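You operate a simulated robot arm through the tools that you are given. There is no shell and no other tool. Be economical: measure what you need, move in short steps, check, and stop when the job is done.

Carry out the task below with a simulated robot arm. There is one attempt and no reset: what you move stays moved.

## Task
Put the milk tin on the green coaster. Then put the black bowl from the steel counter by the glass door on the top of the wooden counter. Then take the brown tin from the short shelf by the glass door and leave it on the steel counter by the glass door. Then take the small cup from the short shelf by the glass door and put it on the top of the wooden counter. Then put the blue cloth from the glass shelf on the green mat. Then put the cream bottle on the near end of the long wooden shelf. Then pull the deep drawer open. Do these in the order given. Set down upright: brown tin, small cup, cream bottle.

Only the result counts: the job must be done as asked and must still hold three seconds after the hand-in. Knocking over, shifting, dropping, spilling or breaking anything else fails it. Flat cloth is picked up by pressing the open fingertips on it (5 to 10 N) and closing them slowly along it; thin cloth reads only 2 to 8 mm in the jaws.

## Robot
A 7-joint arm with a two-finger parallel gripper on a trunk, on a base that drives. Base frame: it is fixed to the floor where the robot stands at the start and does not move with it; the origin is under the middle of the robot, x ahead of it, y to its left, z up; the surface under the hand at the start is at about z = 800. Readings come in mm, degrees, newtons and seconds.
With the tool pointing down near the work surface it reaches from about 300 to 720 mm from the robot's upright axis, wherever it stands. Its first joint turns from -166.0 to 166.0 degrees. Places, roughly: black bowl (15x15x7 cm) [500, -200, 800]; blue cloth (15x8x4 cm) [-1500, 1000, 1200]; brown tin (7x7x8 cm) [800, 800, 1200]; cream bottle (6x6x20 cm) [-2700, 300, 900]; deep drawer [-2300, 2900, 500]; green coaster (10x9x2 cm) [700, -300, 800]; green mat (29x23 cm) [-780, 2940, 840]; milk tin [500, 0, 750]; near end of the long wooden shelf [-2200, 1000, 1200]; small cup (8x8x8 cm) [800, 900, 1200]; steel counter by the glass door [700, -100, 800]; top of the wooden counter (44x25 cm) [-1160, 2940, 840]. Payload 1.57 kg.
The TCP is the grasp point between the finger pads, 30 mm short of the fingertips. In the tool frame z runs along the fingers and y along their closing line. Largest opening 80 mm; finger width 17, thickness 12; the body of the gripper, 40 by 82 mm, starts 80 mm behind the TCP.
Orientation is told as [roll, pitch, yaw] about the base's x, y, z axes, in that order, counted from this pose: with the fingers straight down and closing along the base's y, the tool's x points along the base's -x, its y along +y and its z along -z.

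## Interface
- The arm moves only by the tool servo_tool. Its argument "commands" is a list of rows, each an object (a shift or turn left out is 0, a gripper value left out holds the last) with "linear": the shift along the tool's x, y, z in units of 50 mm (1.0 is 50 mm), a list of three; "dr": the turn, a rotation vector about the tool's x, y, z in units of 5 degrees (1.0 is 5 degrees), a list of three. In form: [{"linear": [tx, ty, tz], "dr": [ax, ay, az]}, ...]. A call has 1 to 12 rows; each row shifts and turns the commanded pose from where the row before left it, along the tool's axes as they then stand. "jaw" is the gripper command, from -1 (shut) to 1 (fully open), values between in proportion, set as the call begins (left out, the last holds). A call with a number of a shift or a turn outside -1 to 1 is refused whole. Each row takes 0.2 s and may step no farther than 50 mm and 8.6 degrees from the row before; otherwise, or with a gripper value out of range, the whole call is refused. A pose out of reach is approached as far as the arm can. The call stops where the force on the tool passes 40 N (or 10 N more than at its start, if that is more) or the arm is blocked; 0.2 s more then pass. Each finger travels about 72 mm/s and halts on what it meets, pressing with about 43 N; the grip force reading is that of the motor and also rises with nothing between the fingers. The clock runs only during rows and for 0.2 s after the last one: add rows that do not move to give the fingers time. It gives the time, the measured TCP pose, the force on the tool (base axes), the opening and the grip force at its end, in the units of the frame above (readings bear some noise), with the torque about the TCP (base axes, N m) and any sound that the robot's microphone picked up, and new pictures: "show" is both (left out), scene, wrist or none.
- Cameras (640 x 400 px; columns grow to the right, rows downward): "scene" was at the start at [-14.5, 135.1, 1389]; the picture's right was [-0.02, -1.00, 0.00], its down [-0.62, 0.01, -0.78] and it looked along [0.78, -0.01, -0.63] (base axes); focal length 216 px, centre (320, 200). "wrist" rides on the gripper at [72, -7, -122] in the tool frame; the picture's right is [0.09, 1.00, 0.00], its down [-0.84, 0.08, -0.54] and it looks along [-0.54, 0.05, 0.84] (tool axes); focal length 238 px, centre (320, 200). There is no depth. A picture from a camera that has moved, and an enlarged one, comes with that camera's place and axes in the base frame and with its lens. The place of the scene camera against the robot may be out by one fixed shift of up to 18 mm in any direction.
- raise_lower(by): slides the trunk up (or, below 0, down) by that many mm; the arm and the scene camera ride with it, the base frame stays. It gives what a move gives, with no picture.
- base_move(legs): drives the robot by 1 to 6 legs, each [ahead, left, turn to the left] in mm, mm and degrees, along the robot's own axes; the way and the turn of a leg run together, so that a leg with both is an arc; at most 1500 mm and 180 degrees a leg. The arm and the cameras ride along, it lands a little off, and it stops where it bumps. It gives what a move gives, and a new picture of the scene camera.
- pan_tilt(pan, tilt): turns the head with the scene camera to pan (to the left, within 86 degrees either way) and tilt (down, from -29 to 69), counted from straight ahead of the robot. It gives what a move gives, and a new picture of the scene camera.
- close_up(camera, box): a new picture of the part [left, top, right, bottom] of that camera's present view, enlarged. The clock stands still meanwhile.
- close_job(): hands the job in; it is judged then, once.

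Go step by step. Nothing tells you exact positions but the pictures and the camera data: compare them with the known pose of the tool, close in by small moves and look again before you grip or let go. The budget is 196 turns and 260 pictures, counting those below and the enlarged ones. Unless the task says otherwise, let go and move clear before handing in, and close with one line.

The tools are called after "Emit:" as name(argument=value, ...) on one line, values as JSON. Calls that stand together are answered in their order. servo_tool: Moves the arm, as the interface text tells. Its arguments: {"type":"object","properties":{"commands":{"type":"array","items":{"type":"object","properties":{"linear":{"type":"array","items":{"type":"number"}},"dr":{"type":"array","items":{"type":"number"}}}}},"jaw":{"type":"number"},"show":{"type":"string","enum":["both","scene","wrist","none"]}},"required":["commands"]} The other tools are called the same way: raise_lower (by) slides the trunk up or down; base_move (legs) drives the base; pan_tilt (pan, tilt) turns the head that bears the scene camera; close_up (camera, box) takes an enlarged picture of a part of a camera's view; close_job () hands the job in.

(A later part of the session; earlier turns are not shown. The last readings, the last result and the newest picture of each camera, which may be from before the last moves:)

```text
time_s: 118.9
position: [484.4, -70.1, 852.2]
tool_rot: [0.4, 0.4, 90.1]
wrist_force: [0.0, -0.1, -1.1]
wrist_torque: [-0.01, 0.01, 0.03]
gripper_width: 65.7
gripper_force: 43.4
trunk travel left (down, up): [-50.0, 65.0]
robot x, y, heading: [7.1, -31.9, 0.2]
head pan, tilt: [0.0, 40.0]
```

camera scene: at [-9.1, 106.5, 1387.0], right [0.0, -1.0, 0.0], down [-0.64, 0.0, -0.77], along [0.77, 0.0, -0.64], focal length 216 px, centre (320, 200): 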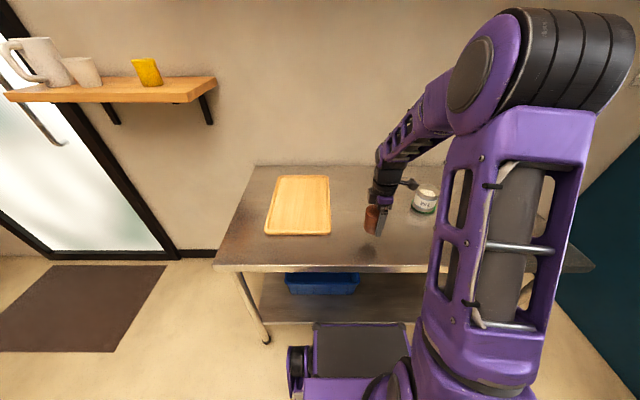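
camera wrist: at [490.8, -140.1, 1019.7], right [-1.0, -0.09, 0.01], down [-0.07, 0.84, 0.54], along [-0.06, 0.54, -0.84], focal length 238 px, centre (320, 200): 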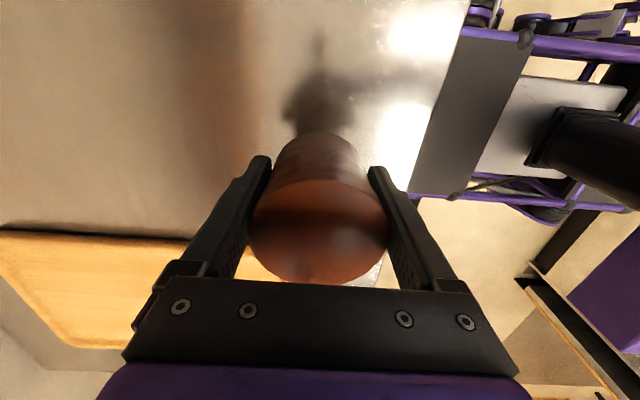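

Emit:
servo_tool(commands=[{"linear": [0, 0, 0.04]}, {"linear": [0, 0, 0.04]}, {}], show="none")

Emit:
close_up(camera="scene", box=[330, 170, 450, 260])

```text
time_s: 119.7
position: [484.5, -70.9, 848.1]
tool_rot: [0.4, 0.4, 90.1]
wrist_force: [-0.2, -0.1, -1.8]
wrist_torque: [-0.05, 0.0, -0.01]
gripper_width: 65.6
gripper_force: 43.1
trunk travel left (down, up): [-50.0, 65.0]
robot x, y, heading: [9.5, -27.4, 0.2]
head pan, tilt: [0.0, 40.0]
```

```text
4.44 times, centred on (390, 215) of scene
camera zoom: at [-9.2, 106.5, 1387.0], right [0.0, -1.0, 0.0], down [-0.64, 0.0, -0.77], along [0.77, 0.0, -0.64], focal length 958 px, centre (9, 133)
```

zoom: 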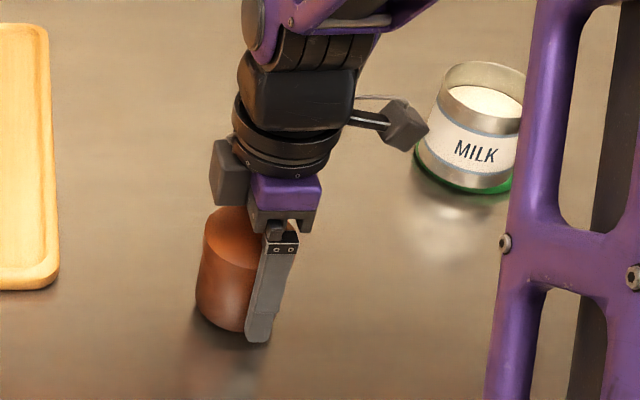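

Emit:
servo_tool(commands=[{"linear": [0, 0, 0.04]}, {"linear": [0, 0, 0.04]}, {}], show="none")

```text
time_s: 120.5
position: [483.4, -69.8, 843.6]
tool_rot: [0.6, 0.2, 90.1]
wrist_force: [-0.3, -1.0, -1.4]
wrist_torque: [-0.02, -0.04, 0.01]
gripper_width: 65.6
gripper_force: 43.2
trunk travel left (down, up): [-50.0, 65.0]
robot x, y, heading: [3.8, -34.2, 0.1]
head pan, tilt: [0.0, 40.0]
```

Emit:
servo_tool(commands=[{"linear": [0, 0, 0.04]}, {"linear": [0, 0, 0.04]}, {}], show="none")

```text
time_s: 121.3
position: [483.3, -70.4, 840.6]
tool_rot: [0.5, 0.3, 90.1]
wrist_force: [-0.3, 0.1, -2.4]
wrist_torque: [0.01, -0.03, 0.01]
gripper_width: 65.4
gripper_force: 42.9
trunk travel left (down, up): [-50.0, 65.0]
robot x, y, heading: [7.0, -27.3, 0.4]
head pan, tilt: [0.0, 40.0]
```

Emit:
servo_tool(commands=[{"linear": [0, 0, 0.04]}, {"linear": [0, 0, 0.04]}, {}], show="none")

Emit:
close_up(camera="scene", box=[340, 190, 420, 250])

```text
time_s: 122.1
position: [483.9, -70.9, 835.4]
tool_rot: [0.3, 0.3, 90.0]
wrist_force: [-1.6, -0.3, -1.5]
wrist_torque: [-0.01, 0.02, -0.01]
gripper_width: 65.6
gripper_force: 42.4
trunk travel left (down, up): [-50.0, 65.0]
robot x, y, heading: [5.3, -30.1, 0.1]
head pan, tilt: [0.0, 40.0]
```

```text
6.67 times, centred on (380, 220) of scene
camera zoom: at [-9.2, 106.5, 1387.0], right [0.0, -1.0, 0.0], down [-0.64, 0.0, -0.77], along [0.77, 0.0, -0.64], focal length 1437 px, centre (-80, 67)
```

zoom: 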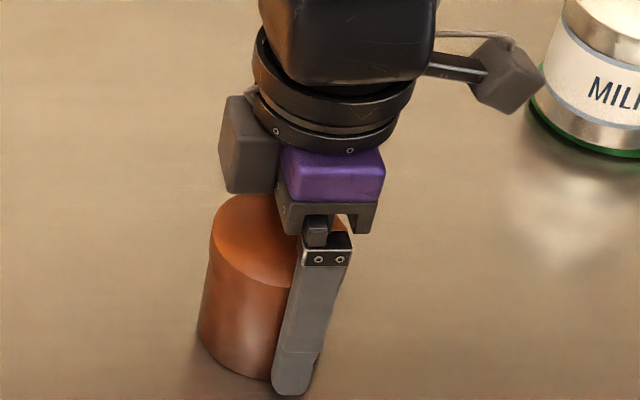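

Emit:
servo_tool(commands=[{"linear": [0, 0, 0.04]}, {}], show="none")

Emit:
servo_tool(commands=[{"linear": [0, 0, 0.04]}, {}], show="none")

```text
time_s: 122.7
position: [485.0, -72.0, 835.8]
tool_rot: [0.4, 0.3, 90.2]
wrist_force: [-1.6, -1.1, 16.8]
wrist_torque: [0.25, -0.02, 0.02]
gripper_width: 65.6
gripper_force: 42.7
trunk travel left (down, up): [-50.0, 65.0]
robot x, y, heading: [5.1, -30.3, 0.0]
head pan, tilt: [0.0, 40.0]
```

```text
time_s: 123.4
position: [486.0, -70.8, 836.5]
tool_rot: [0.0, 0.4, 90.0]
wrist_force: [-2.5, -0.8, 18.3]
wrist_torque: [0.38, 0.39, 0.1]
gripper_width: 65.5
gripper_force: 43.0
trunk travel left (down, up): [-50.0, 65.0]
robot x, y, heading: [5.0, -30.8, 0.2]
head pan, tilt: [0.0, 40.0]
stopped in row 2: the force on the tool passed its limit at 41 N (the readings are from after the stop); the commanded pose is now the measured one
```

Contact made. I'll ease off slightly, open, rise, and check.

Emit:
servo_tool(commands=[{"linear": [0, 0, -0.02]}, {}], show="none")

Emit:
servo_tool(commands=[{}, {}, {"linear": [0, 0, -0.3]}, {"linear": [0, 0, -0.6]}, {"linear": [0, 0, -0.9]}, {"linear": [0, 0, -0.9]}, {"linear": [0, 0, -0.9]}, {}], jaw=1)

```text
time_s: 124.0
position: [485.0, -70.3, 835.9]
tool_rot: [0.0, 0.3, 90.1]
wrist_force: [2.1, -0.9, 12.9]
wrist_torque: [0.25, -0.13, -0.05]
gripper_width: 65.6
gripper_force: 43.6
trunk travel left (down, up): [-50.0, 65.0]
robot x, y, heading: [7.1, -34.0, 0.1]
head pan, tilt: [0.0, 40.0]
```

```text
time_s: 125.8
position: [486.4, -70.4, 1014.5]
tool_rot: [0.0, 0.3, 89.9]
wrist_force: [-0.1, 0.3, 0.5]
wrist_torque: [-0.02, 0.0, 0.04]
gripper_width: 80.2
gripper_force: 0.1
trunk travel left (down, up): [-50.0, 65.0]
robot x, y, heading: [9.1, -27.7, -0.2]
head pan, tilt: [0.0, 40.0]
camera scene: at [-9.4, 106.5, 1387.0], right [0.0, -1.0, 0.0], down [-0.64, 0.0, -0.77], along [0.77, 0.0, -0.64], focal length 216 px, centre (320, 200)
camera wrist: at [493.7, -141.1, 1136.2], right [-1.0, -0.09, 0.0], down [-0.08, 0.84, 0.54], along [-0.05, 0.54, -0.84], focal length 238 px, centre (320, 200)
```

scene: 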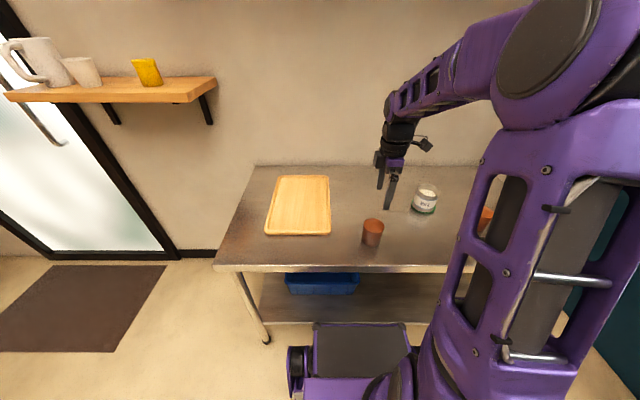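
wrist: 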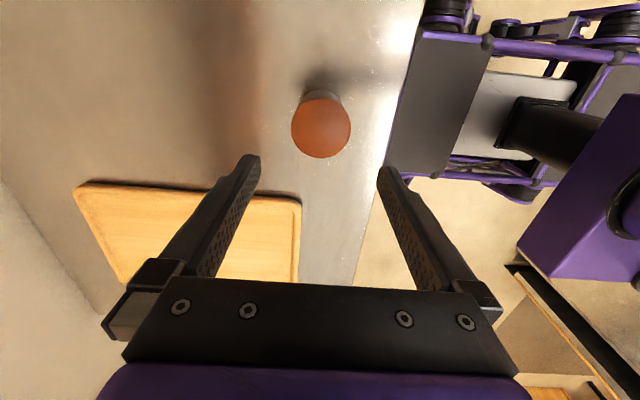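

The brown tin stands upright on the steel counter. Next is the small cup: I'll raise up again and return to the shelf.

Emit:
raise_lower(by=65)

Emit:
servo_tool(commands=[{"linear": [0, 0.3, -0.8]}, {"linear": [0, 0.3, -0.8]}, {"linear": [0, 0.3, -0.8]}, {"linear": [0, 0.3, -0.8]}, {"linear": [0, 0.3, -0.8]}, {"linear": [0, 0.3, -0.8]}, {"linear": [0, 0, -0.9]}, {}], show="none")

Emit:
base_move(legs=[[0, 910, 0], [290, 0, 0]])

```text
time_s: 126.8
position: [486.9, -70.4, 1078.2]
tool_rot: [0.0, 0.3, 90.1]
wrist_force: [-0.1, -0.6, -0.5]
wrist_torque: [-0.02, 0.0, 0.01]
gripper_width: 79.6
gripper_force: 0.0
trunk travel left (down, up): [-115.0, 0.0]
robot x, y, heading: [6.0, -33.7, 0.1]
head pan, tilt: [0.0, 40.0]
```

```text
time_s: 128.6
position: [397.6, -71.5, 1365.2]
tool_rot: [0.1, 0.3, 89.9]
wrist_force: [0.0, -1.4, -1.0]
wrist_torque: [-0.05, 0.01, 0.02]
gripper_width: 80.2
gripper_force: 0.1
trunk travel left (down, up): [-115.0, 0.0]
robot x, y, heading: [2.5, -33.2, 0.1]
head pan, tilt: [0.0, 40.0]
```

```text
time_s: 139.5
position: [688.3, 848.4, 1363.4]
tool_rot: [0.0, 0.3, 89.9]
wrist_force: [0.6, -0.1, -0.3]
wrist_torque: [0.0, 0.01, -0.01]
gripper_width: 80.2
gripper_force: 0.0
trunk travel left (down, up): [-115.0, 0.0]
robot x, y, heading: [296.4, 891.5, 0.1]
head pan, tilt: [0.0, 40.0]
camera scene: at [282.5, 1027.9, 1452.0], right [0.0, -1.0, 0.0], down [-0.64, 0.0, -0.77], along [0.77, 0.0, -0.64], focal length 216 px, centre (320, 200)
```

scene: 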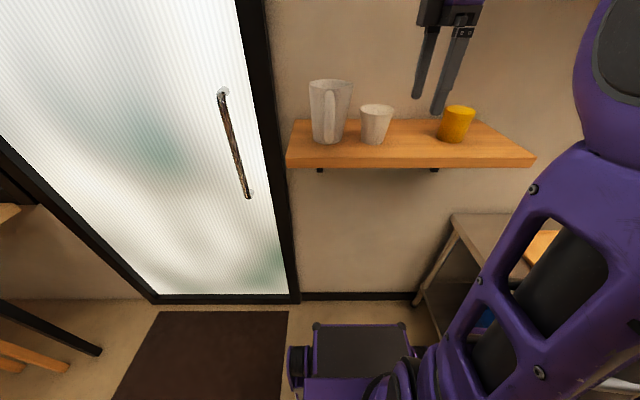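

The cup is clear on one side now. I'll move above its front rim with the jaws half open.

Emit:
servo_tool(commands=[{"linear": [-0.32, -0.6, 0]}, {"linear": [-0.32, -0.6, 0]}, {}], jaw=0)

Emit:
close_up(camera="scene", box=[290, 60, 450, 170])

```text
time_s: 140.3
position: [749.4, 879.8, 1363.4]
tool_rot: [0.1, 0.2, 89.8]
wrist_force: [1.2, -0.9, 0.5]
wrist_torque: [0.04, 0.03, -0.02]
gripper_width: 40.0
gripper_force: 0.1
trunk travel left (down, up): [-115.0, 0.0]
robot x, y, heading: [299.4, 890.0, -0.0]
head pan, tilt: [0.0, 40.0]
camera scene: at [282.7, 1028.0, 1452.0], right [0.0, -1.0, 0.0], down [-0.64, 0.0, -0.77], along [0.77, 0.0, -0.64], focal length 216 px, centre (320, 200)
camera wrist: at [754.6, 809.1, 1485.0], right [-1.0, -0.09, 0.0], down [-0.07, 0.84, 0.54], along [-0.05, 0.53, -0.84], focal length 238 px, centre (320, 200)
```

scene: 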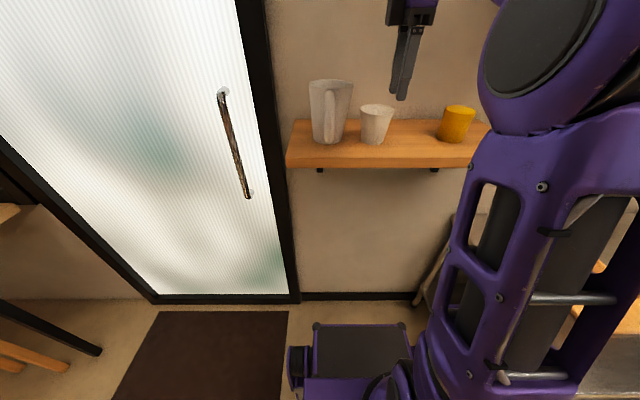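
wrist: 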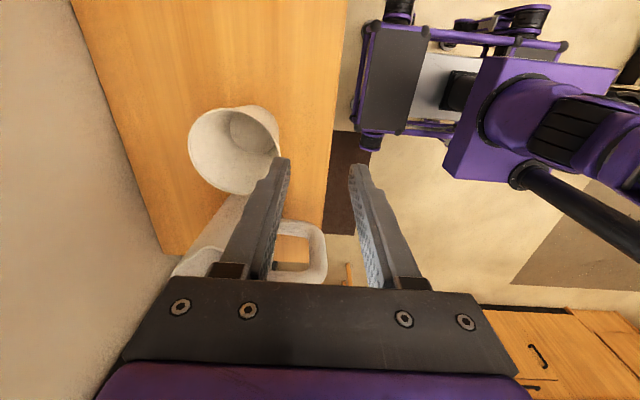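

```text
3.64 times, centred on (370, 115) of scene
camera zoom: at [282.7, 1028.0, 1452.0], right [0.0, -1.0, 0.0], down [-0.64, 0.0, -0.77], along [0.77, 0.0, -0.64], focal length 784 px, centre (138, 509)
```

zoom: 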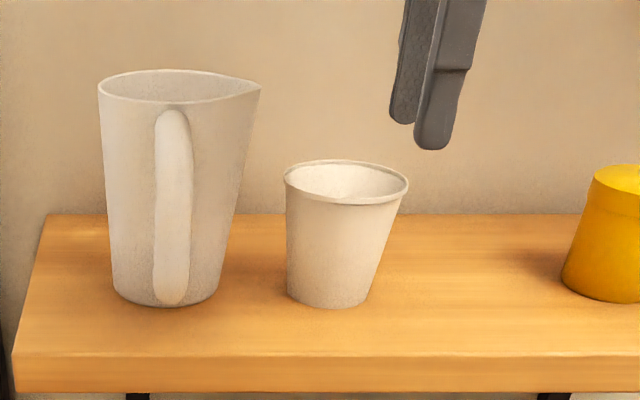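

The cup's rim centre is at about (820, 888), front wall at x ≈ 780, taper about 9°. I'll line up with the front wall at that tilt.

Emit:
servo_tool(commands=[{"linear": [-0.16, -0.4, 0.12]}, {"dr": [0.9, 0, 0]}, {"dr": [0.9, 0, 0]}, {}, {"linear": [0, 0, 0.4]}, {}], jaw=0)

```text
time_s: 141.7
position: [771.6, 889.3, 1336.6]
tool_rot: [-8.9, 0.2, 89.8]
wrist_force: [-0.3, -0.8, 0.0]
wrist_torque: [-0.02, -0.04, 0.04]
gripper_width: 39.8
gripper_force: 0.0
trunk travel left (down, up): [-115.0, 0.0]
robot x, y, heading: [296.6, 890.1, -0.4]
head pan, tilt: [0.0, 40.0]
camera scene: at [282.5, 1027.9, 1452.0], right [0.0, -1.0, 0.0], down [-0.64, 0.0, -0.77], along [0.77, 0.0, -0.64], focal length 216 px, centre (320, 200)
camera wrist: at [758.6, 817.2, 1458.3], right [-0.98, -0.09, -0.15], down [-0.16, 0.84, 0.52], along [0.08, 0.53, -0.84], focal length 238 px, centre (320, 200)
```

scene: 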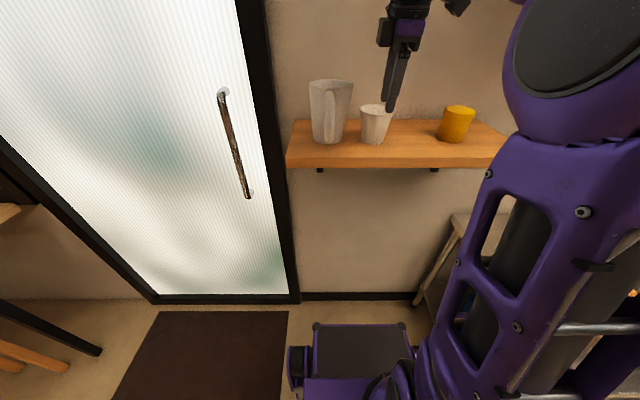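
wrist: 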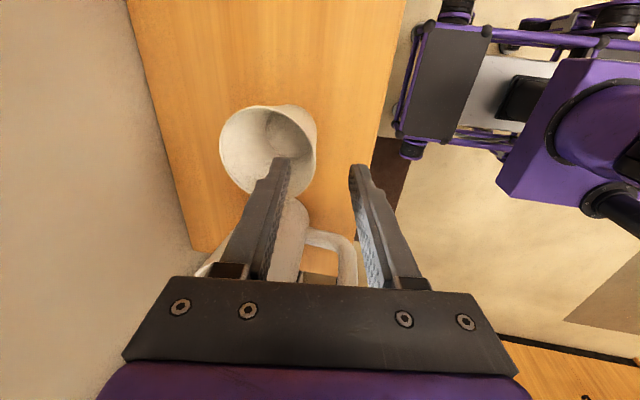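

The wall sits midway between the fingers. Advancing 38 mm along the wall.

Emit:
servo_tool(commands=[{"linear": [0.04, -0.05, 0]}, {"linear": [0, 0, 0.38]}, {"linear": [0, 0, 0.38]}, {}], show="wrist")

Emit:
close_up(camera="scene", box=[330, 70, 440, 160])

```text
time_s: 142.7
position: [780.0, 885.9, 1301.0]
tool_rot: [-8.8, 0.3, 89.8]
wrist_force: [-0.7, 0.3, -0.4]
wrist_torque: [0.01, -0.03, -0.02]
gripper_width: 40.1
gripper_force: 0.0
trunk travel left (down, up): [-115.0, 0.0]
robot x, y, heading: [300.5, 893.0, -0.2]
head pan, tilt: [0.0, 40.0]
camera wrist: at [766.8, 814.2, 1422.6], right [-0.98, -0.09, -0.15], down [-0.16, 0.84, 0.52], along [0.08, 0.53, -0.84], focal length 238 px, centre (320, 200)
```

wrist: 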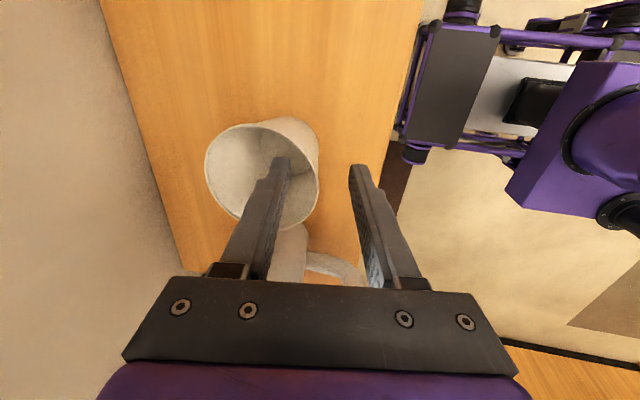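

```text
4.44 times, centred on (385, 115) of scene
camera zoom: at [282.5, 1027.9, 1452.0], right [0.0, -1.0, 0.0], down [-0.64, 0.0, -0.77], along [0.77, 0.0, -0.64], focal length 958 px, centre (31, 578)
```

zoom: 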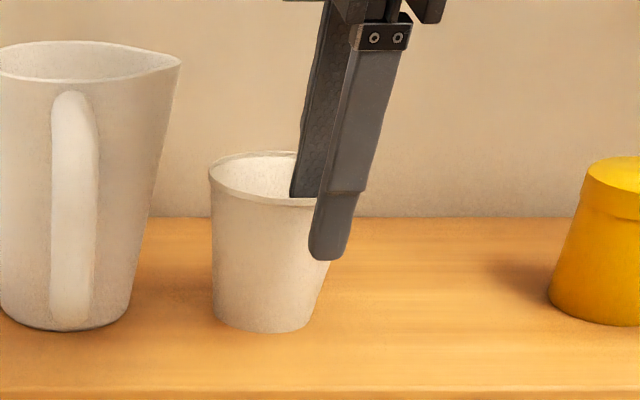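

The rim looks nearer z 1280 and a few mm further in +y, so I'll shift and go 12 mm deeper before gripping.

Emit:
servo_tool(commands=[{"linear": [-0.12, 0, 0]}, {"linear": [0, 0, 0.24]}, {}], show="wrist")

Emit:
close_up(camera="wrist", box=[180, 90, 400, 240])

Emit:
close_up(camera="scene", box=[330, 70, 440, 160])

```text
time_s: 143.5
position: [781.7, 891.7, 1288.5]
tool_rot: [-8.9, 0.3, 89.8]
wrist_force: [0.3, -0.1, 1.1]
wrist_torque: [0.01, 0.0, -0.03]
gripper_width: 40.0
gripper_force: 0.0
trunk travel left (down, up): [-115.0, 0.0]
robot x, y, heading: [296.0, 888.1, -0.0]
head pan, tilt: [0.0, 40.0]
camera wrist: at [768.4, 820.0, 1409.8], right [-0.98, -0.09, -0.15], down [-0.16, 0.84, 0.52], along [0.08, 0.53, -0.84], focal length 238 px, centre (320, 200)
```

wrist: 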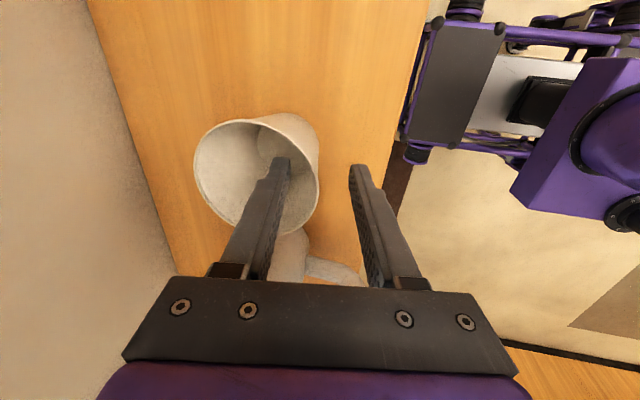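

```text
2.67 times, centred on (290, 165) of wrist
camera zoom: at [768.4, 820.0, 1409.8], right [-0.98, -0.09, -0.15], down [-0.16, 0.84, 0.52], along [0.08, 0.53, -0.84], focal length 636 px, centre (400, 293)
```

zoom: 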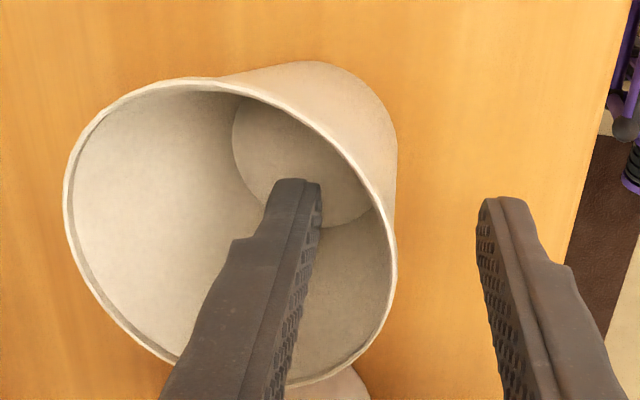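

```text
4.44 times, centred on (385, 115) of scene
camera zoom: at [282.5, 1027.9, 1452.0], right [0.0, -1.0, 0.0], down [-0.64, 0.0, -0.77], along [0.77, 0.0, -0.64], focal length 958 px, centre (31, 578)
```

zoom: 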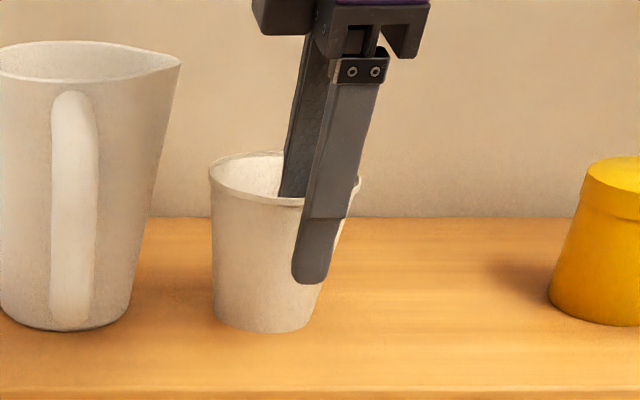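

The rim centre now reads (823, 892, 1280) and the fingers straddle the wall at the right spot. Closing.

Emit:
servo_tool(commands=[{}, {}, {}, {}, {}, {"linear": [0, -0.03, -0.2]}, {"linear": [0, -0.06, -0.4]}, {}], jaw=-1)

```text
time_s: 145.3
position: [780.8, 890.5, 1319.0]
tool_rot: [-8.8, 0.3, 89.8]
wrist_force: [0.4, 0.1, 0.6]
wrist_torque: [0.02, -0.03, 0.0]
gripper_width: 1.5
gripper_force: 23.5
trunk travel left (down, up): [-115.0, 0.0]
robot x, y, heading: [297.8, 890.1, -0.0]
head pan, tilt: [0.0, 40.0]
camera scene: at [282.5, 1027.9, 1452.0], right [0.0, -1.0, 0.0], down [-0.64, 0.0, -0.77], along [0.77, 0.0, -0.64], focal length 216 px, centre (320, 200)
camera wrist: at [768.2, 820.2, 1440.3], right [-0.98, -0.09, -0.15], down [-0.16, 0.84, 0.52], along [0.08, 0.53, -0.84], focal length 238 px, centre (320, 200)
```

scene: 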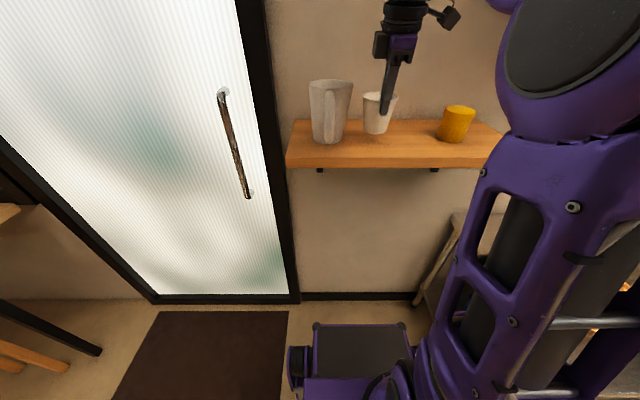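
wrist: 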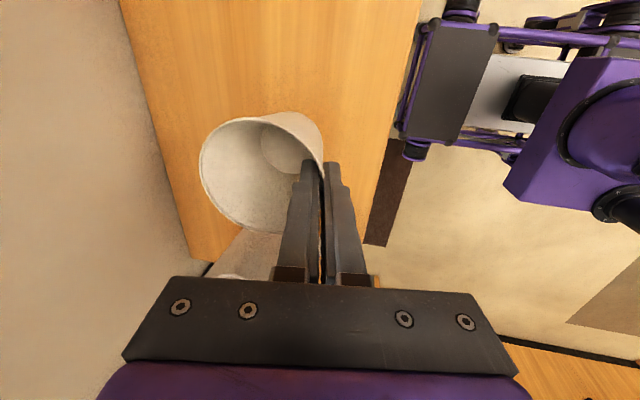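

The cup is held. I'll lift it well clear, then drive to the wooden counter.

Emit:
servo_tool(commands=[{"linear": [0, -0.1, -0.7]}, {"linear": [0, -0.1, -0.7]}, {}], show="none")

Emit:
base_move(legs=[[-150, 0, 0], [0, 800, 0], [0, 0, 90], [0, 1420, 0], [500, 0, 0]])

```text
time_s: 146.1
position: [778.3, 892.7, 1390.6]
tool_rot: [-8.9, 0.3, 89.9]
wrist_force: [-0.2, -0.1, -0.3]
wrist_torque: [-0.08, 0.01, 0.01]
gripper_width: 1.2
gripper_force: 23.7
trunk travel left (down, up): [-115.0, 0.0]
robot x, y, heading: [300.4, 890.6, -0.0]
head pan, tilt: [0.0, 40.0]
```

```text
time_s: 175.3
position: [-1294.5, 2680.0, 1390.0]
tool_rot: [-8.9, 0.2, -179.4]
wrist_force: [-0.1, -0.4, -0.2]
wrist_torque: [-0.01, 0.02, 0.01]
gripper_width: 1.0
gripper_force: 23.3
trunk travel left (down, up): [-115.0, 0.0]
robot x, y, heading: [-1287.5, 2200.7, 90.6]
head pan, tilt: [0.0, 40.0]
camera scene: at [-1436.4, 2189.1, 1452.0], right [1.0, 0.01, 0.0], down [0.01, -0.64, -0.77], along [-0.01, 0.77, -0.64], focal length 216 px, centre (320, 200)
```

scene: 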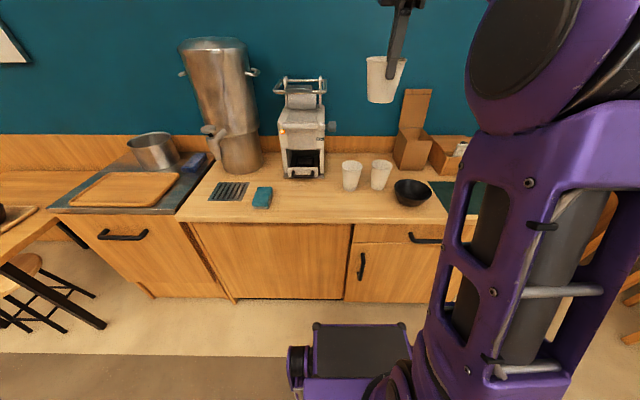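

The counter view confirms the free spot to the left of the bowl and in front of the cups. I'll approach and lower the trunk.

Emit:
base_move(legs=[[180, 0, -0.6]])

Emit:
raise_lower(by=-65)

```text
time_s: 176.8
position: [-1293.6, 2857.9, 1391.0]
tool_rot: [-8.9, 0.4, -179.8]
wrist_force: [0.4, 0.8, 0.0]
wrist_torque: [0.04, -0.01, -0.01]
gripper_width: 1.3
gripper_force: 23.2
trunk travel left (down, up): [-115.0, 0.0]
robot x, y, heading: [-1286.5, 2381.4, 90.4]
head pan, tilt: [0.0, 40.0]
camera scene: at [-1438.2, 2368.4, 1452.0], right [1.0, 0.01, 0.0], down [0.0, -0.64, -0.77], along [0.0, 0.77, -0.64], focal length 216 px, centre (320, 200)
```

scene: 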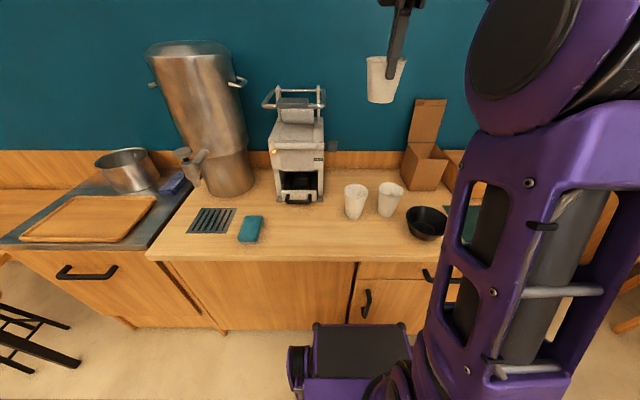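

```text
time_s: 177.8
position: [-1292.0, 2857.5, 1324.5]
tool_rot: [-8.9, 0.2, -179.9]
wrist_force: [0.8, 0.0, -0.1]
wrist_torque: [0.01, 0.0, -0.02]
gripper_width: 1.2
gripper_force: 23.3
trunk travel left (down, up): [-50.0, 65.0]
robot x, y, heading: [-1288.2, 2379.0, 90.3]
head pan, tilt: [0.0, 40.0]
```

Emit:
servo_tool(commands=[{"linear": [0.34, 0.154, 0.846]}, {"linear": [0, 0.154, 0.846]}, {"linear": [0, 0.154, 0.846]}, {"linear": [0, 0.154, 0.846]}, {"linear": [0, 0.154, 0.846]}, {"linear": [0, 0.154, 0.846]}, {"linear": [0, 0.154, 0.846]}, {"linear": [0, 0.154, 0.846]}, {}])

```text
time_s: 179.8
position: [-1273.7, 2849.9, 979.6]
tool_rot: [-8.9, 0.2, -179.9]
wrist_force: [0.7, -0.3, -0.8]
wrist_torque: [0.0, -0.02, 0.0]
gripper_width: 1.0
gripper_force: 23.4
trunk travel left (down, up): [-50.0, 65.0]
robot x, y, heading: [-1285.4, 2379.5, 90.2]
head pan, tilt: [0.0, 40.0]
camera scene: at [-1438.2, 2368.4, 1387.0], right [1.0, 0.01, 0.0], down [0.0, -0.64, -0.77], along [0.0, 0.77, -0.64], focal length 216 px, centre (320, 200)
camera wrist: at [-1201.8, 2838.2, 1101.0], right [0.1, -0.98, -0.15], down [-0.84, -0.16, 0.52], along [-0.54, 0.08, -0.84], focal length 238 px, centre (320, 200)
```

scene: 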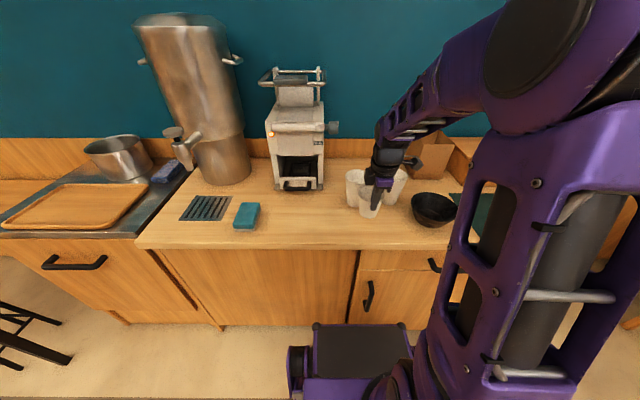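
wrist: 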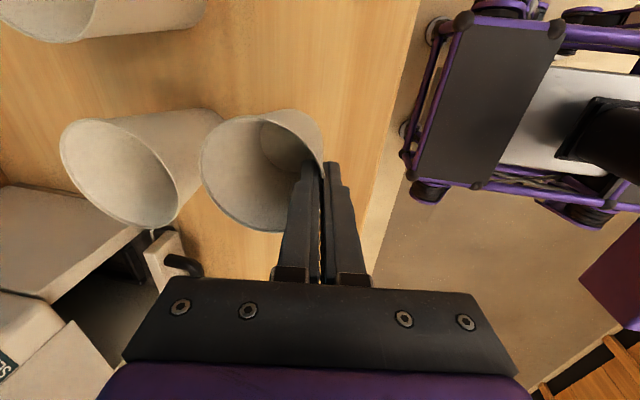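

The held cup is about 50 mm clear of the left cup. I'll lower it gradually.

Emit:
servo_tool(commands=[{"linear": [0, 0.08, 0.45]}, {"linear": [0, 0.06, 0.4]}, {}], show="none")

Emit:
servo_tool(commands=[{"linear": [0, 0.01, 0.06]}, {}], show="none")

Emit:
close_up(camera="scene", box=[320, 150, 460, 250])

```text
time_s: 180.6
position: [-1274.0, 2849.0, 937.5]
tool_rot: [-8.9, 0.2, -179.8]
wrist_force: [0.5, 1.1, -0.6]
wrist_torque: [0.0, -0.02, -0.02]
gripper_width: 1.1
gripper_force: 23.1
trunk travel left (down, up): [-50.0, 65.0]
robot x, y, heading: [-1286.8, 2375.9, 90.4]
head pan, tilt: [0.0, 40.0]
```

```text
time_s: 181.2
position: [-1272.9, 2849.1, 935.0]
tool_rot: [-8.9, 0.3, -179.8]
wrist_force: [-0.6, -0.4, -0.2]
wrist_torque: [0.03, 0.03, -0.01]
gripper_width: 1.2
gripper_force: 23.5
trunk travel left (down, up): [-50.0, 65.0]
robot x, y, heading: [-1285.5, 2376.5, 90.1]
head pan, tilt: [0.0, 40.0]
```

```text
4.00 times, centred on (390, 200) of scene
camera zoom: at [-1438.2, 2368.3, 1387.0], right [1.0, 0.01, 0.0], down [0.0, -0.64, -0.77], along [0.0, 0.77, -0.64], focal length 862 px, centre (40, 200)
```

zoom: 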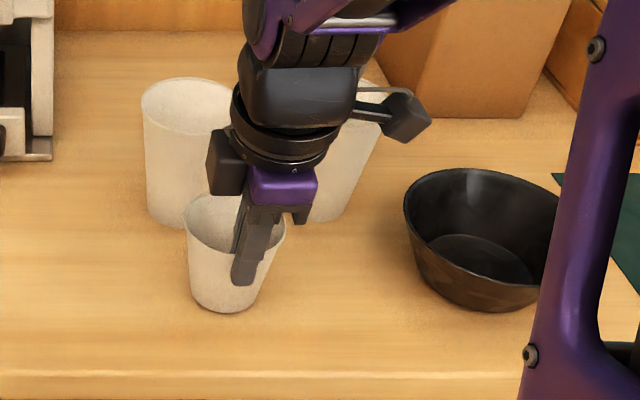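

Emit:
servo_tool(commands=[{"linear": [0, 0.01, 0.06]}, {"linear": [0, 0.01, 0.05]}, {}], show="none")

Emit:
servo_tool(commands=[{"linear": [0, 0.008, 0.05]}, {}], show="none")

Emit:
servo_tool(commands=[{"linear": [0, 0.008, 0.05]}, {}], show="none")

```text
time_s: 182.0
position: [-1273.8, 2849.5, 929.9]
tool_rot: [-8.9, 0.3, -179.9]
wrist_force: [-0.1, 0.9, 0.5]
wrist_torque: [-0.03, 0.03, 0.02]
gripper_width: 1.2
gripper_force: 23.2
trunk travel left (down, up): [-50.0, 65.0]
robot x, y, heading: [-1286.2, 2376.5, 90.0]
head pan, tilt: [0.0, 40.0]
```

```text
time_s: 182.6
position: [-1274.5, 2848.8, 928.4]
tool_rot: [-9.2, 0.3, -179.9]
wrist_force: [-0.2, -1.8, 17.7]
wrist_torque: [0.19, 0.3, 0.07]
gripper_width: 1.2
gripper_force: 22.6
trunk travel left (down, up): [-50.0, 65.0]
robot x, y, heading: [-1289.7, 2378.9, 90.2]
head pan, tilt: [0.0, 40.0]
```

```text
time_s: 183.2
position: [-1273.8, 2848.4, 926.3]
tool_rot: [-9.2, 0.3, -179.8]
wrist_force: [0.1, 0.1, 26.5]
wrist_torque: [0.51, 0.33, 0.05]
gripper_width: 1.8
gripper_force: 24.1
trunk travel left (down, up): [-50.0, 65.0]
robot x, y, heading: [-1290.8, 2380.0, 90.4]
head pan, tilt: [0.0, 40.0]
```

The cup is seated. I'll ease off, open, and withdraw along the tool axis.

Emit:
servo_tool(commands=[{"linear": [0, -0.01, -0.05]}, {}], show="none")

Emit:
servo_tool(commands=[{}, {}, {"linear": [0, 0, -0.3]}, {"linear": [0, 0, -0.7]}, {"linear": [0, 0, -0.9]}, {"linear": [0, 0.5, -0.8]}, {"linear": [0, 0.5, -0.8]}, {}], jaw=-0.2)

```text
time_s: 183.8
position: [-1273.2, 2847.6, 926.0]
tool_rot: [-8.7, 0.3, -179.8]
wrist_force: [-0.7, 3.6, 6.3]
wrist_torque: [0.33, 0.2, -0.03]
gripper_width: 1.1
gripper_force: 22.7
trunk travel left (down, up): [-50.0, 65.0]
robot x, y, heading: [-1284.9, 2377.0, 90.2]
head pan, tilt: [0.0, 40.0]
```

```text
time_s: 185.6
position: [-1269.8, 2773.7, 1078.4]
tool_rot: [-6.7, -0.1, -180.0]
wrist_force: [0.5, -1.0, 0.3]
wrist_torque: [0.03, 0.01, 0.0]
gripper_width: 31.9
gripper_force: 0.0
trunk travel left (down, up): [-50.0, 65.0]
robot x, y, heading: [-1288.8, 2376.9, 90.2]
head pan, tilt: [0.0, 40.0]
camera scene: at [-1423.5, 2370.7, 1396.2], right [0.99, -0.16, 0.0], down [-0.09, -0.55, -0.83], along [0.13, 0.82, -0.56], focal length 216 px, centre (320, 200)
camera wrist: at [-1199.4, 2766.8, 1198.8], right [0.09, -0.99, -0.12], down [-0.84, -0.14, 0.53], along [-0.54, 0.05, -0.84], focal length 238 px, centre (320, 200)
```

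scene: 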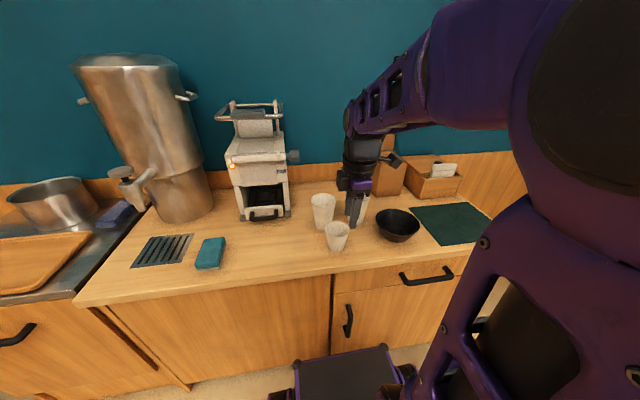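
wrist: 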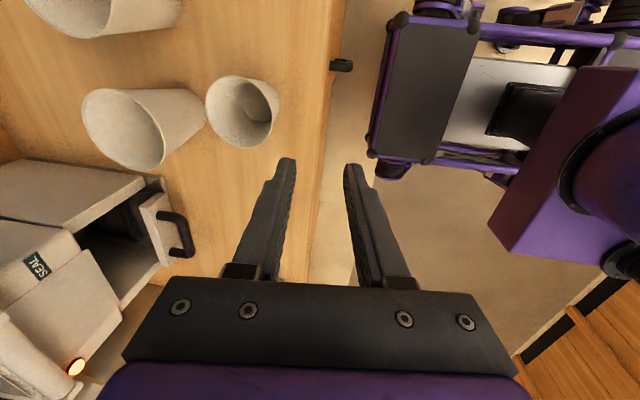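

The small cup stands upright on the wooden counter. Next is the blue cloth on the glass shelf: I'll back off and turn around to view it.

Emit:
servo_tool(commands=[{"linear": [0, 0.4, -0.8]}, {"linear": [0, 0.4, -0.8]}, {"linear": [0, 0, -0.8], "dr": [-0.7, 0, 0]}, {"dr": [-0.7, 0, 0]}, {}], show="none")

Emit:
base_move(legs=[[-480, 0, 0], [0, 0, 90], [0, 0, 90]])

```text
time_s: 186.2
position: [-1270.1, 2743.8, 1092.9]
tool_rot: [1.7, -0.7, 180.0]
wrist_force: [-0.7, 0.0, -0.4]
wrist_torque: [0.01, -0.01, -0.06]
gripper_width: 32.0
gripper_force: 0.1
trunk travel left (down, up): [-50.0, 65.0]
robot x, y, heading: [-1285.3, 2379.4, 90.6]
head pan, tilt: [0.0, 40.0]
stopped in row 2: the arm was blocked; the commanded pose is now the measured one
```

```text
time_s: 196.9
position: [-1310.7, 1536.1, 1092.0]
tool_rot: [1.9, -0.6, -0.5]
wrist_force: [-0.4, -1.0, -0.7]
wrist_torque: [0.03, -0.02, 0.02]
gripper_width: 32.0
gripper_force: 0.0
trunk travel left (down, up): [-50.0, 65.0]
robot x, y, heading: [-1290.3, 1899.9, -90.5]
head pan, tilt: [0.0, 40.0]
camera scene: at [-1174.9, 1900.0, 1396.3], right [-0.98, 0.19, 0.0], down [0.11, 0.55, -0.83], along [-0.16, -0.81, -0.56], focal length 216 px, centre (320, 200)
```

scene: 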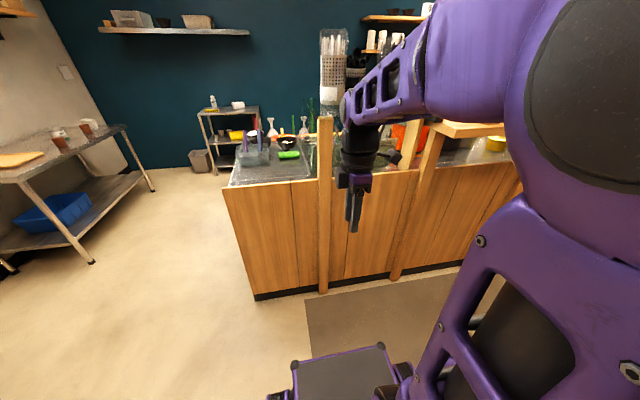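

Emit:
pan_tilt(pan=-35, tilt=25)

```text
time_s: 197.9
position: [-1308.5, 1535.7, 1091.5]
tool_rot: [1.8, -0.6, -0.6]
wrist_force: [-0.3, -0.8, -0.1]
wrist_torque: [-0.02, -0.04, -0.01]
gripper_width: 32.1
gripper_force: 0.0
trunk travel left (down, up): [-50.0, 65.0]
robot x, y, heading: [-1289.7, 1901.6, -90.4]
head pan, tilt: [-35.0, 25.0]
camera scene: at [-1211.3, 1911.9, 1410.3], right [-0.82, 0.58, 0.0], down [0.24, 0.35, -0.91], along [-0.52, -0.74, -0.42], focal length 216 px, centre (320, 200)
```

scene: 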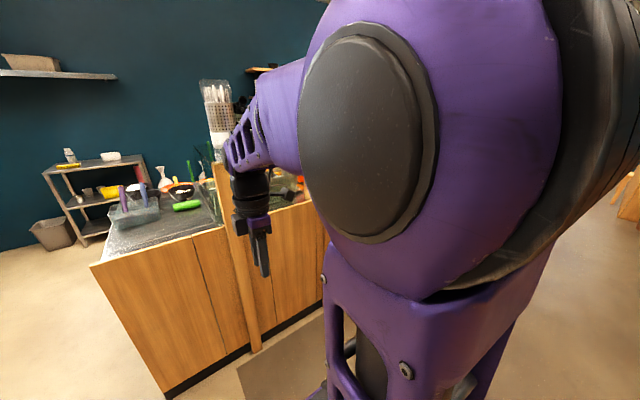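

The arm blocks the view. I'll stretch it a bit forward, move the base west, and look again.

Emit:
servo_tool(commands=[{"linear": [0, -0.6, -0.6]}, {"linear": [0, -0.6, -0.6]}, {"linear": [0, -0.6, -0.6]}, {"linear": [0, -0.6, -0.6]}, {}], show="none")

Emit:
base_move(legs=[[0, -500, 0]])

Emit:
pan_tilt(pan=0, tilt=25)

```text
time_s: 199.1
position: [-1308.7, 1411.6, 1204.7]
tool_rot: [2.0, -0.7, -0.5]
wrist_force: [-0.4, -0.1, 0.3]
wrist_torque: [0.05, 0.02, -0.02]
gripper_width: 32.3
gripper_force: 0.1
trunk travel left (down, up): [-50.0, 65.0]
robot x, y, heading: [-1289.3, 1902.2, -90.1]
head pan, tilt: [-35.0, 25.0]
```

```text
time_s: 204.3
position: [-1802.7, 1415.0, 1205.6]
tool_rot: [1.9, -0.8, -1.0]
wrist_force: [0.0, -0.4, -0.3]
wrist_torque: [-0.01, 0.02, 0.02]
gripper_width: 32.1
gripper_force: 0.1
trunk travel left (down, up): [-50.0, 65.0]
robot x, y, heading: [-1776.1, 1903.3, -90.8]
head pan, tilt: [-35.0, 25.0]
camera scene: at [-1699.7, 1915.8, 1410.3], right [-0.81, 0.58, 0.0], down [0.25, 0.34, -0.91], along [-0.53, -0.74, -0.42], focal length 216 px, centre (320, 200)
```

scene: 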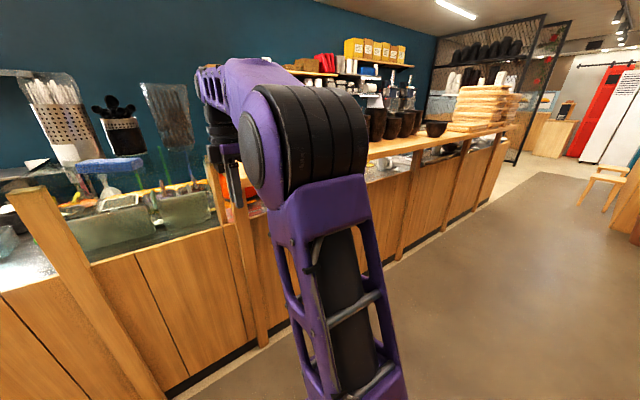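

```text
time_s: 205.3
position: [-1802.4, 1414.9, 1206.3]
tool_rot: [1.9, -0.8, -1.0]
wrist_force: [-0.1, 0.5, -0.7]
wrist_torque: [0.04, -0.03, -0.01]
gripper_width: 32.0
gripper_force: 0.0
trunk travel left (down, up): [-50.0, 65.0]
robot x, y, heading: [-1777.6, 1901.0, -90.3]
head pan, tilt: [0.0, 25.0]
camera scene: at [-1647.2, 1898.5, 1410.3], right [-1.0, 0.01, 0.0], down [0.01, 0.42, -0.91], along [-0.01, -0.91, -0.42], focal length 216 px, centre (320, 200)
```

scene: 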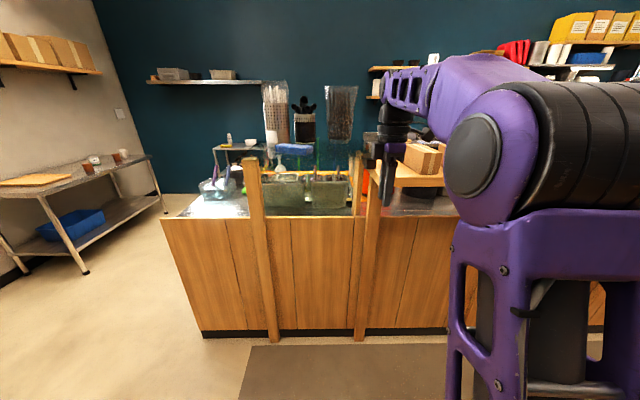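

Emit:
close_up(camera="scene", box=[230, 70, 400, 220])

Emit:
close_up(camera="scene", box=[260, 125, 340, 185])

```text
2.67 times, centred on (315, 145) of scene
camera zoom: at [-1647.2, 1898.5, 1410.3], right [-1.0, 0.01, 0.0], down [0.01, 0.42, -0.91], along [-0.01, -0.91, -0.42], focal length 575 px, centre (333, 347)
```

zoom: 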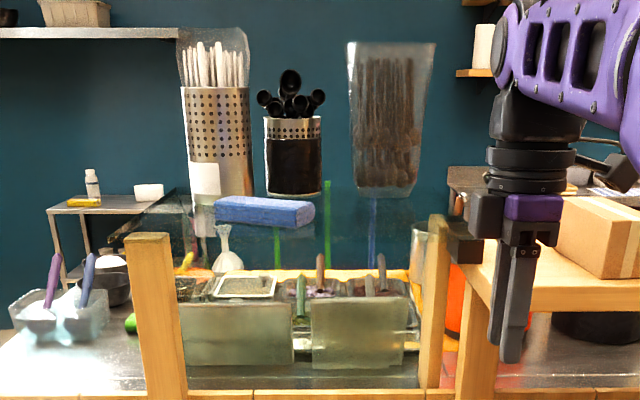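

```text
6.67 times, centred on (300, 155) of scene
camera zoom: at [-1647.2, 1898.5, 1410.3], right [-1.0, 0.01, 0.0], down [0.01, 0.42, -0.91], along [-0.01, -0.91, -0.42], focal length 1437 px, centre (453, 500)
```

zoom: 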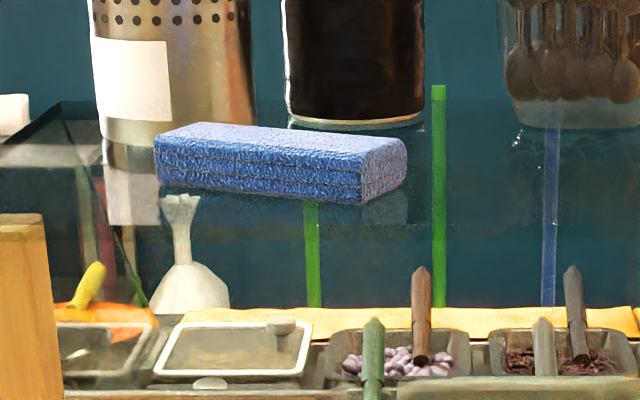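

The folded blue cloth lies on the glass shelf at about (-1545, 935), turned about 20°, in front of the chopstick container. I'll raise up, turn the tool to match, and bring the base closer.

Emit:
raise_lower(by=65)

Emit:
servo_tool(commands=[{"linear": [0, 0, -0.9], "dr": [0, 0, 1]}, {"linear": [0, 0, -0.9], "dr": [0, 0, 1]}, {"linear": [0, 0, -0.5], "dr": [0, 0, 1]}, {"dr": [-0.35, 0.1, 0.8]}, {}], jaw=1, show="none")

Emit:
base_move(legs=[[0, 250, 0], [280, 0, 0]])

```text
time_s: 206.4
position: [-1801.5, 1415.3, 1271.4]
tool_rot: [1.9, -0.8, -1.0]
wrist_force: [0.3, 0.5, -0.8]
wrist_torque: [0.01, -0.01, -0.02]
gripper_width: 32.3
gripper_force: 0.0
trunk travel left (down, up): [-115.0, 0.0]
robot x, y, heading: [-1774.1, 1908.9, -90.6]
head pan, tilt: [0.0, 25.0]
```

```text
time_s: 207.6
position: [-1802.1, 1424.6, 1367.3]
tool_rot: [2.6, -0.4, -13.9]
wrist_force: [0.4, -0.1, -0.6]
wrist_torque: [0.01, -0.01, 0.04]
gripper_width: 80.1
gripper_force: 0.1
out of reach, approached as far as the arm can: row 3
trunk travel left (down, up): [-115.0, 0.0]
robot x, y, heading: [-1777.4, 1908.7, -90.6]
head pan, tilt: [0.0, 25.0]
```

```text
time_s: 212.2
position: [-1550.2, 1141.3, 1365.6]
tool_rot: [2.6, -0.4, -13.9]
wrist_force: [-0.9, 0.4, -0.3]
wrist_torque: [0.0, 0.04, 0.0]
gripper_width: 80.1
gripper_force: 0.1
trunk travel left (down, up): [-115.0, 0.0]
robot x, y, heading: [-1526.6, 1621.6, -90.7]
head pan, tilt: [0.0, 25.0]
camera scene: at [-1395.4, 1615.1, 1475.3], right [-1.0, 0.01, 0.0], down [0.0, 0.42, -0.91], along [-0.01, -0.91, -0.42], focal length 216 px, centre (320, 200)
```

scene: 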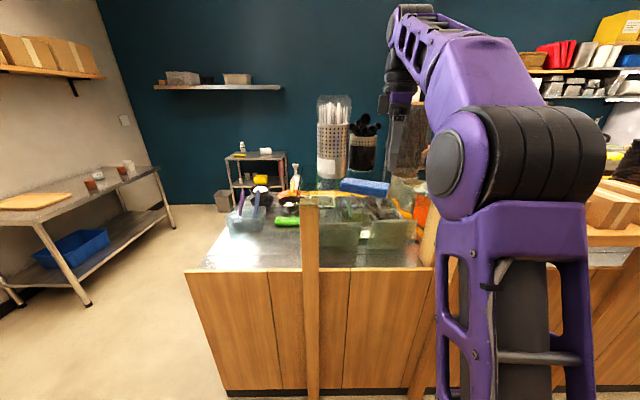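

Emit:
base_move(legs=[[130, 0, 0.7]])

Emit:
servo_tool(commands=[{"dr": [-0.5, 0.1, 0.6]}, {"dr": [0, 0, 0.6]}, {}])

```text
time_s: 213.5
position: [-1544.5, 1009.2, 1367.3]
tool_rot: [2.7, -0.4, -13.1]
wrist_force: [0.4, 0.0, 0.1]
wrist_torque: [0.02, 0.0, 0.03]
gripper_width: 80.0
gripper_force: 0.1
trunk travel left (down, up): [-115.0, 0.0]
robot x, y, heading: [-1525.1, 1489.8, -90.3]
head pan, tilt: [0.0, 25.0]
camera scene: at [-1396.1, 1485.9, 1475.3], right [-1.0, 0.0, 0.0], down [0.0, 0.42, -0.91], along [0.0, -0.91, -0.42], focal length 216 px, centre (320, 200)
```

scene: 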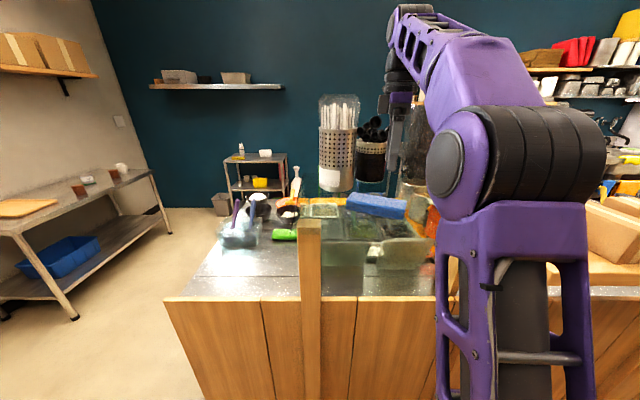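

```text
time_s: 214.3
position: [-1546.4, 1009.8, 1366.6]
tool_rot: [2.8, -0.3, -16.2]
wrist_force: [0.8, 0.4, 0.0]
wrist_torque: [-0.01, 0.05, 0.02]
gripper_width: 80.2
gripper_force: 0.1
out of reach, approached as far as the arm can: row 1
trunk travel left (down, up): [-115.0, 0.0]
robot x, y, heading: [-1526.5, 1493.9, -90.0]
head pan, tilt: [0.0, 25.0]
camera scene: at [-1396.1, 1486.0, 1475.3], right [-1.0, 0.0, 0.0], down [0.0, 0.42, -0.91], along [0.0, -0.91, -0.42], focal length 216 px, centre (320, 200)
camera wrist: at [-1619.1, 1017.9, 1486.5], right [0.19, 0.98, 0.05], down [0.82, -0.18, 0.55], along [0.55, -0.07, -0.83], focal length 238 px, centre (320, 200)
```

scene: 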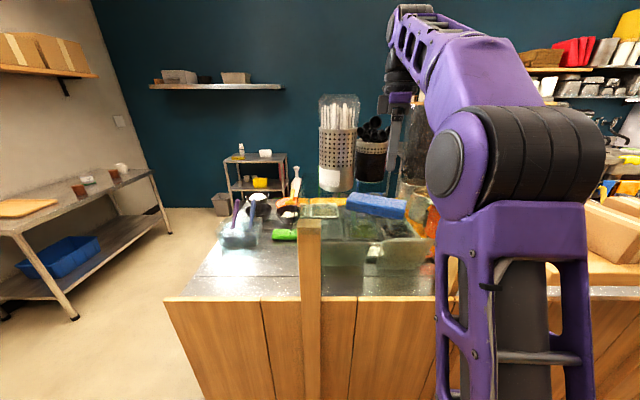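
wrist: 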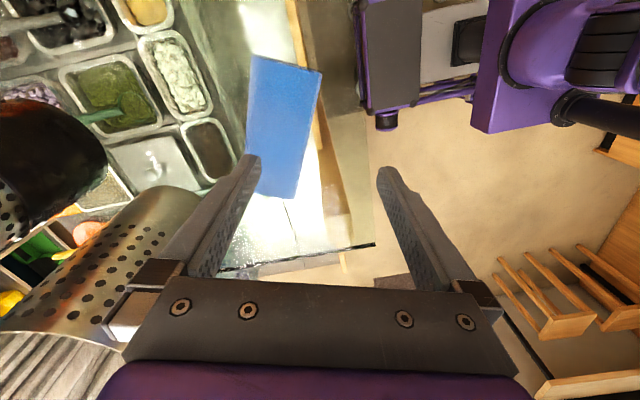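

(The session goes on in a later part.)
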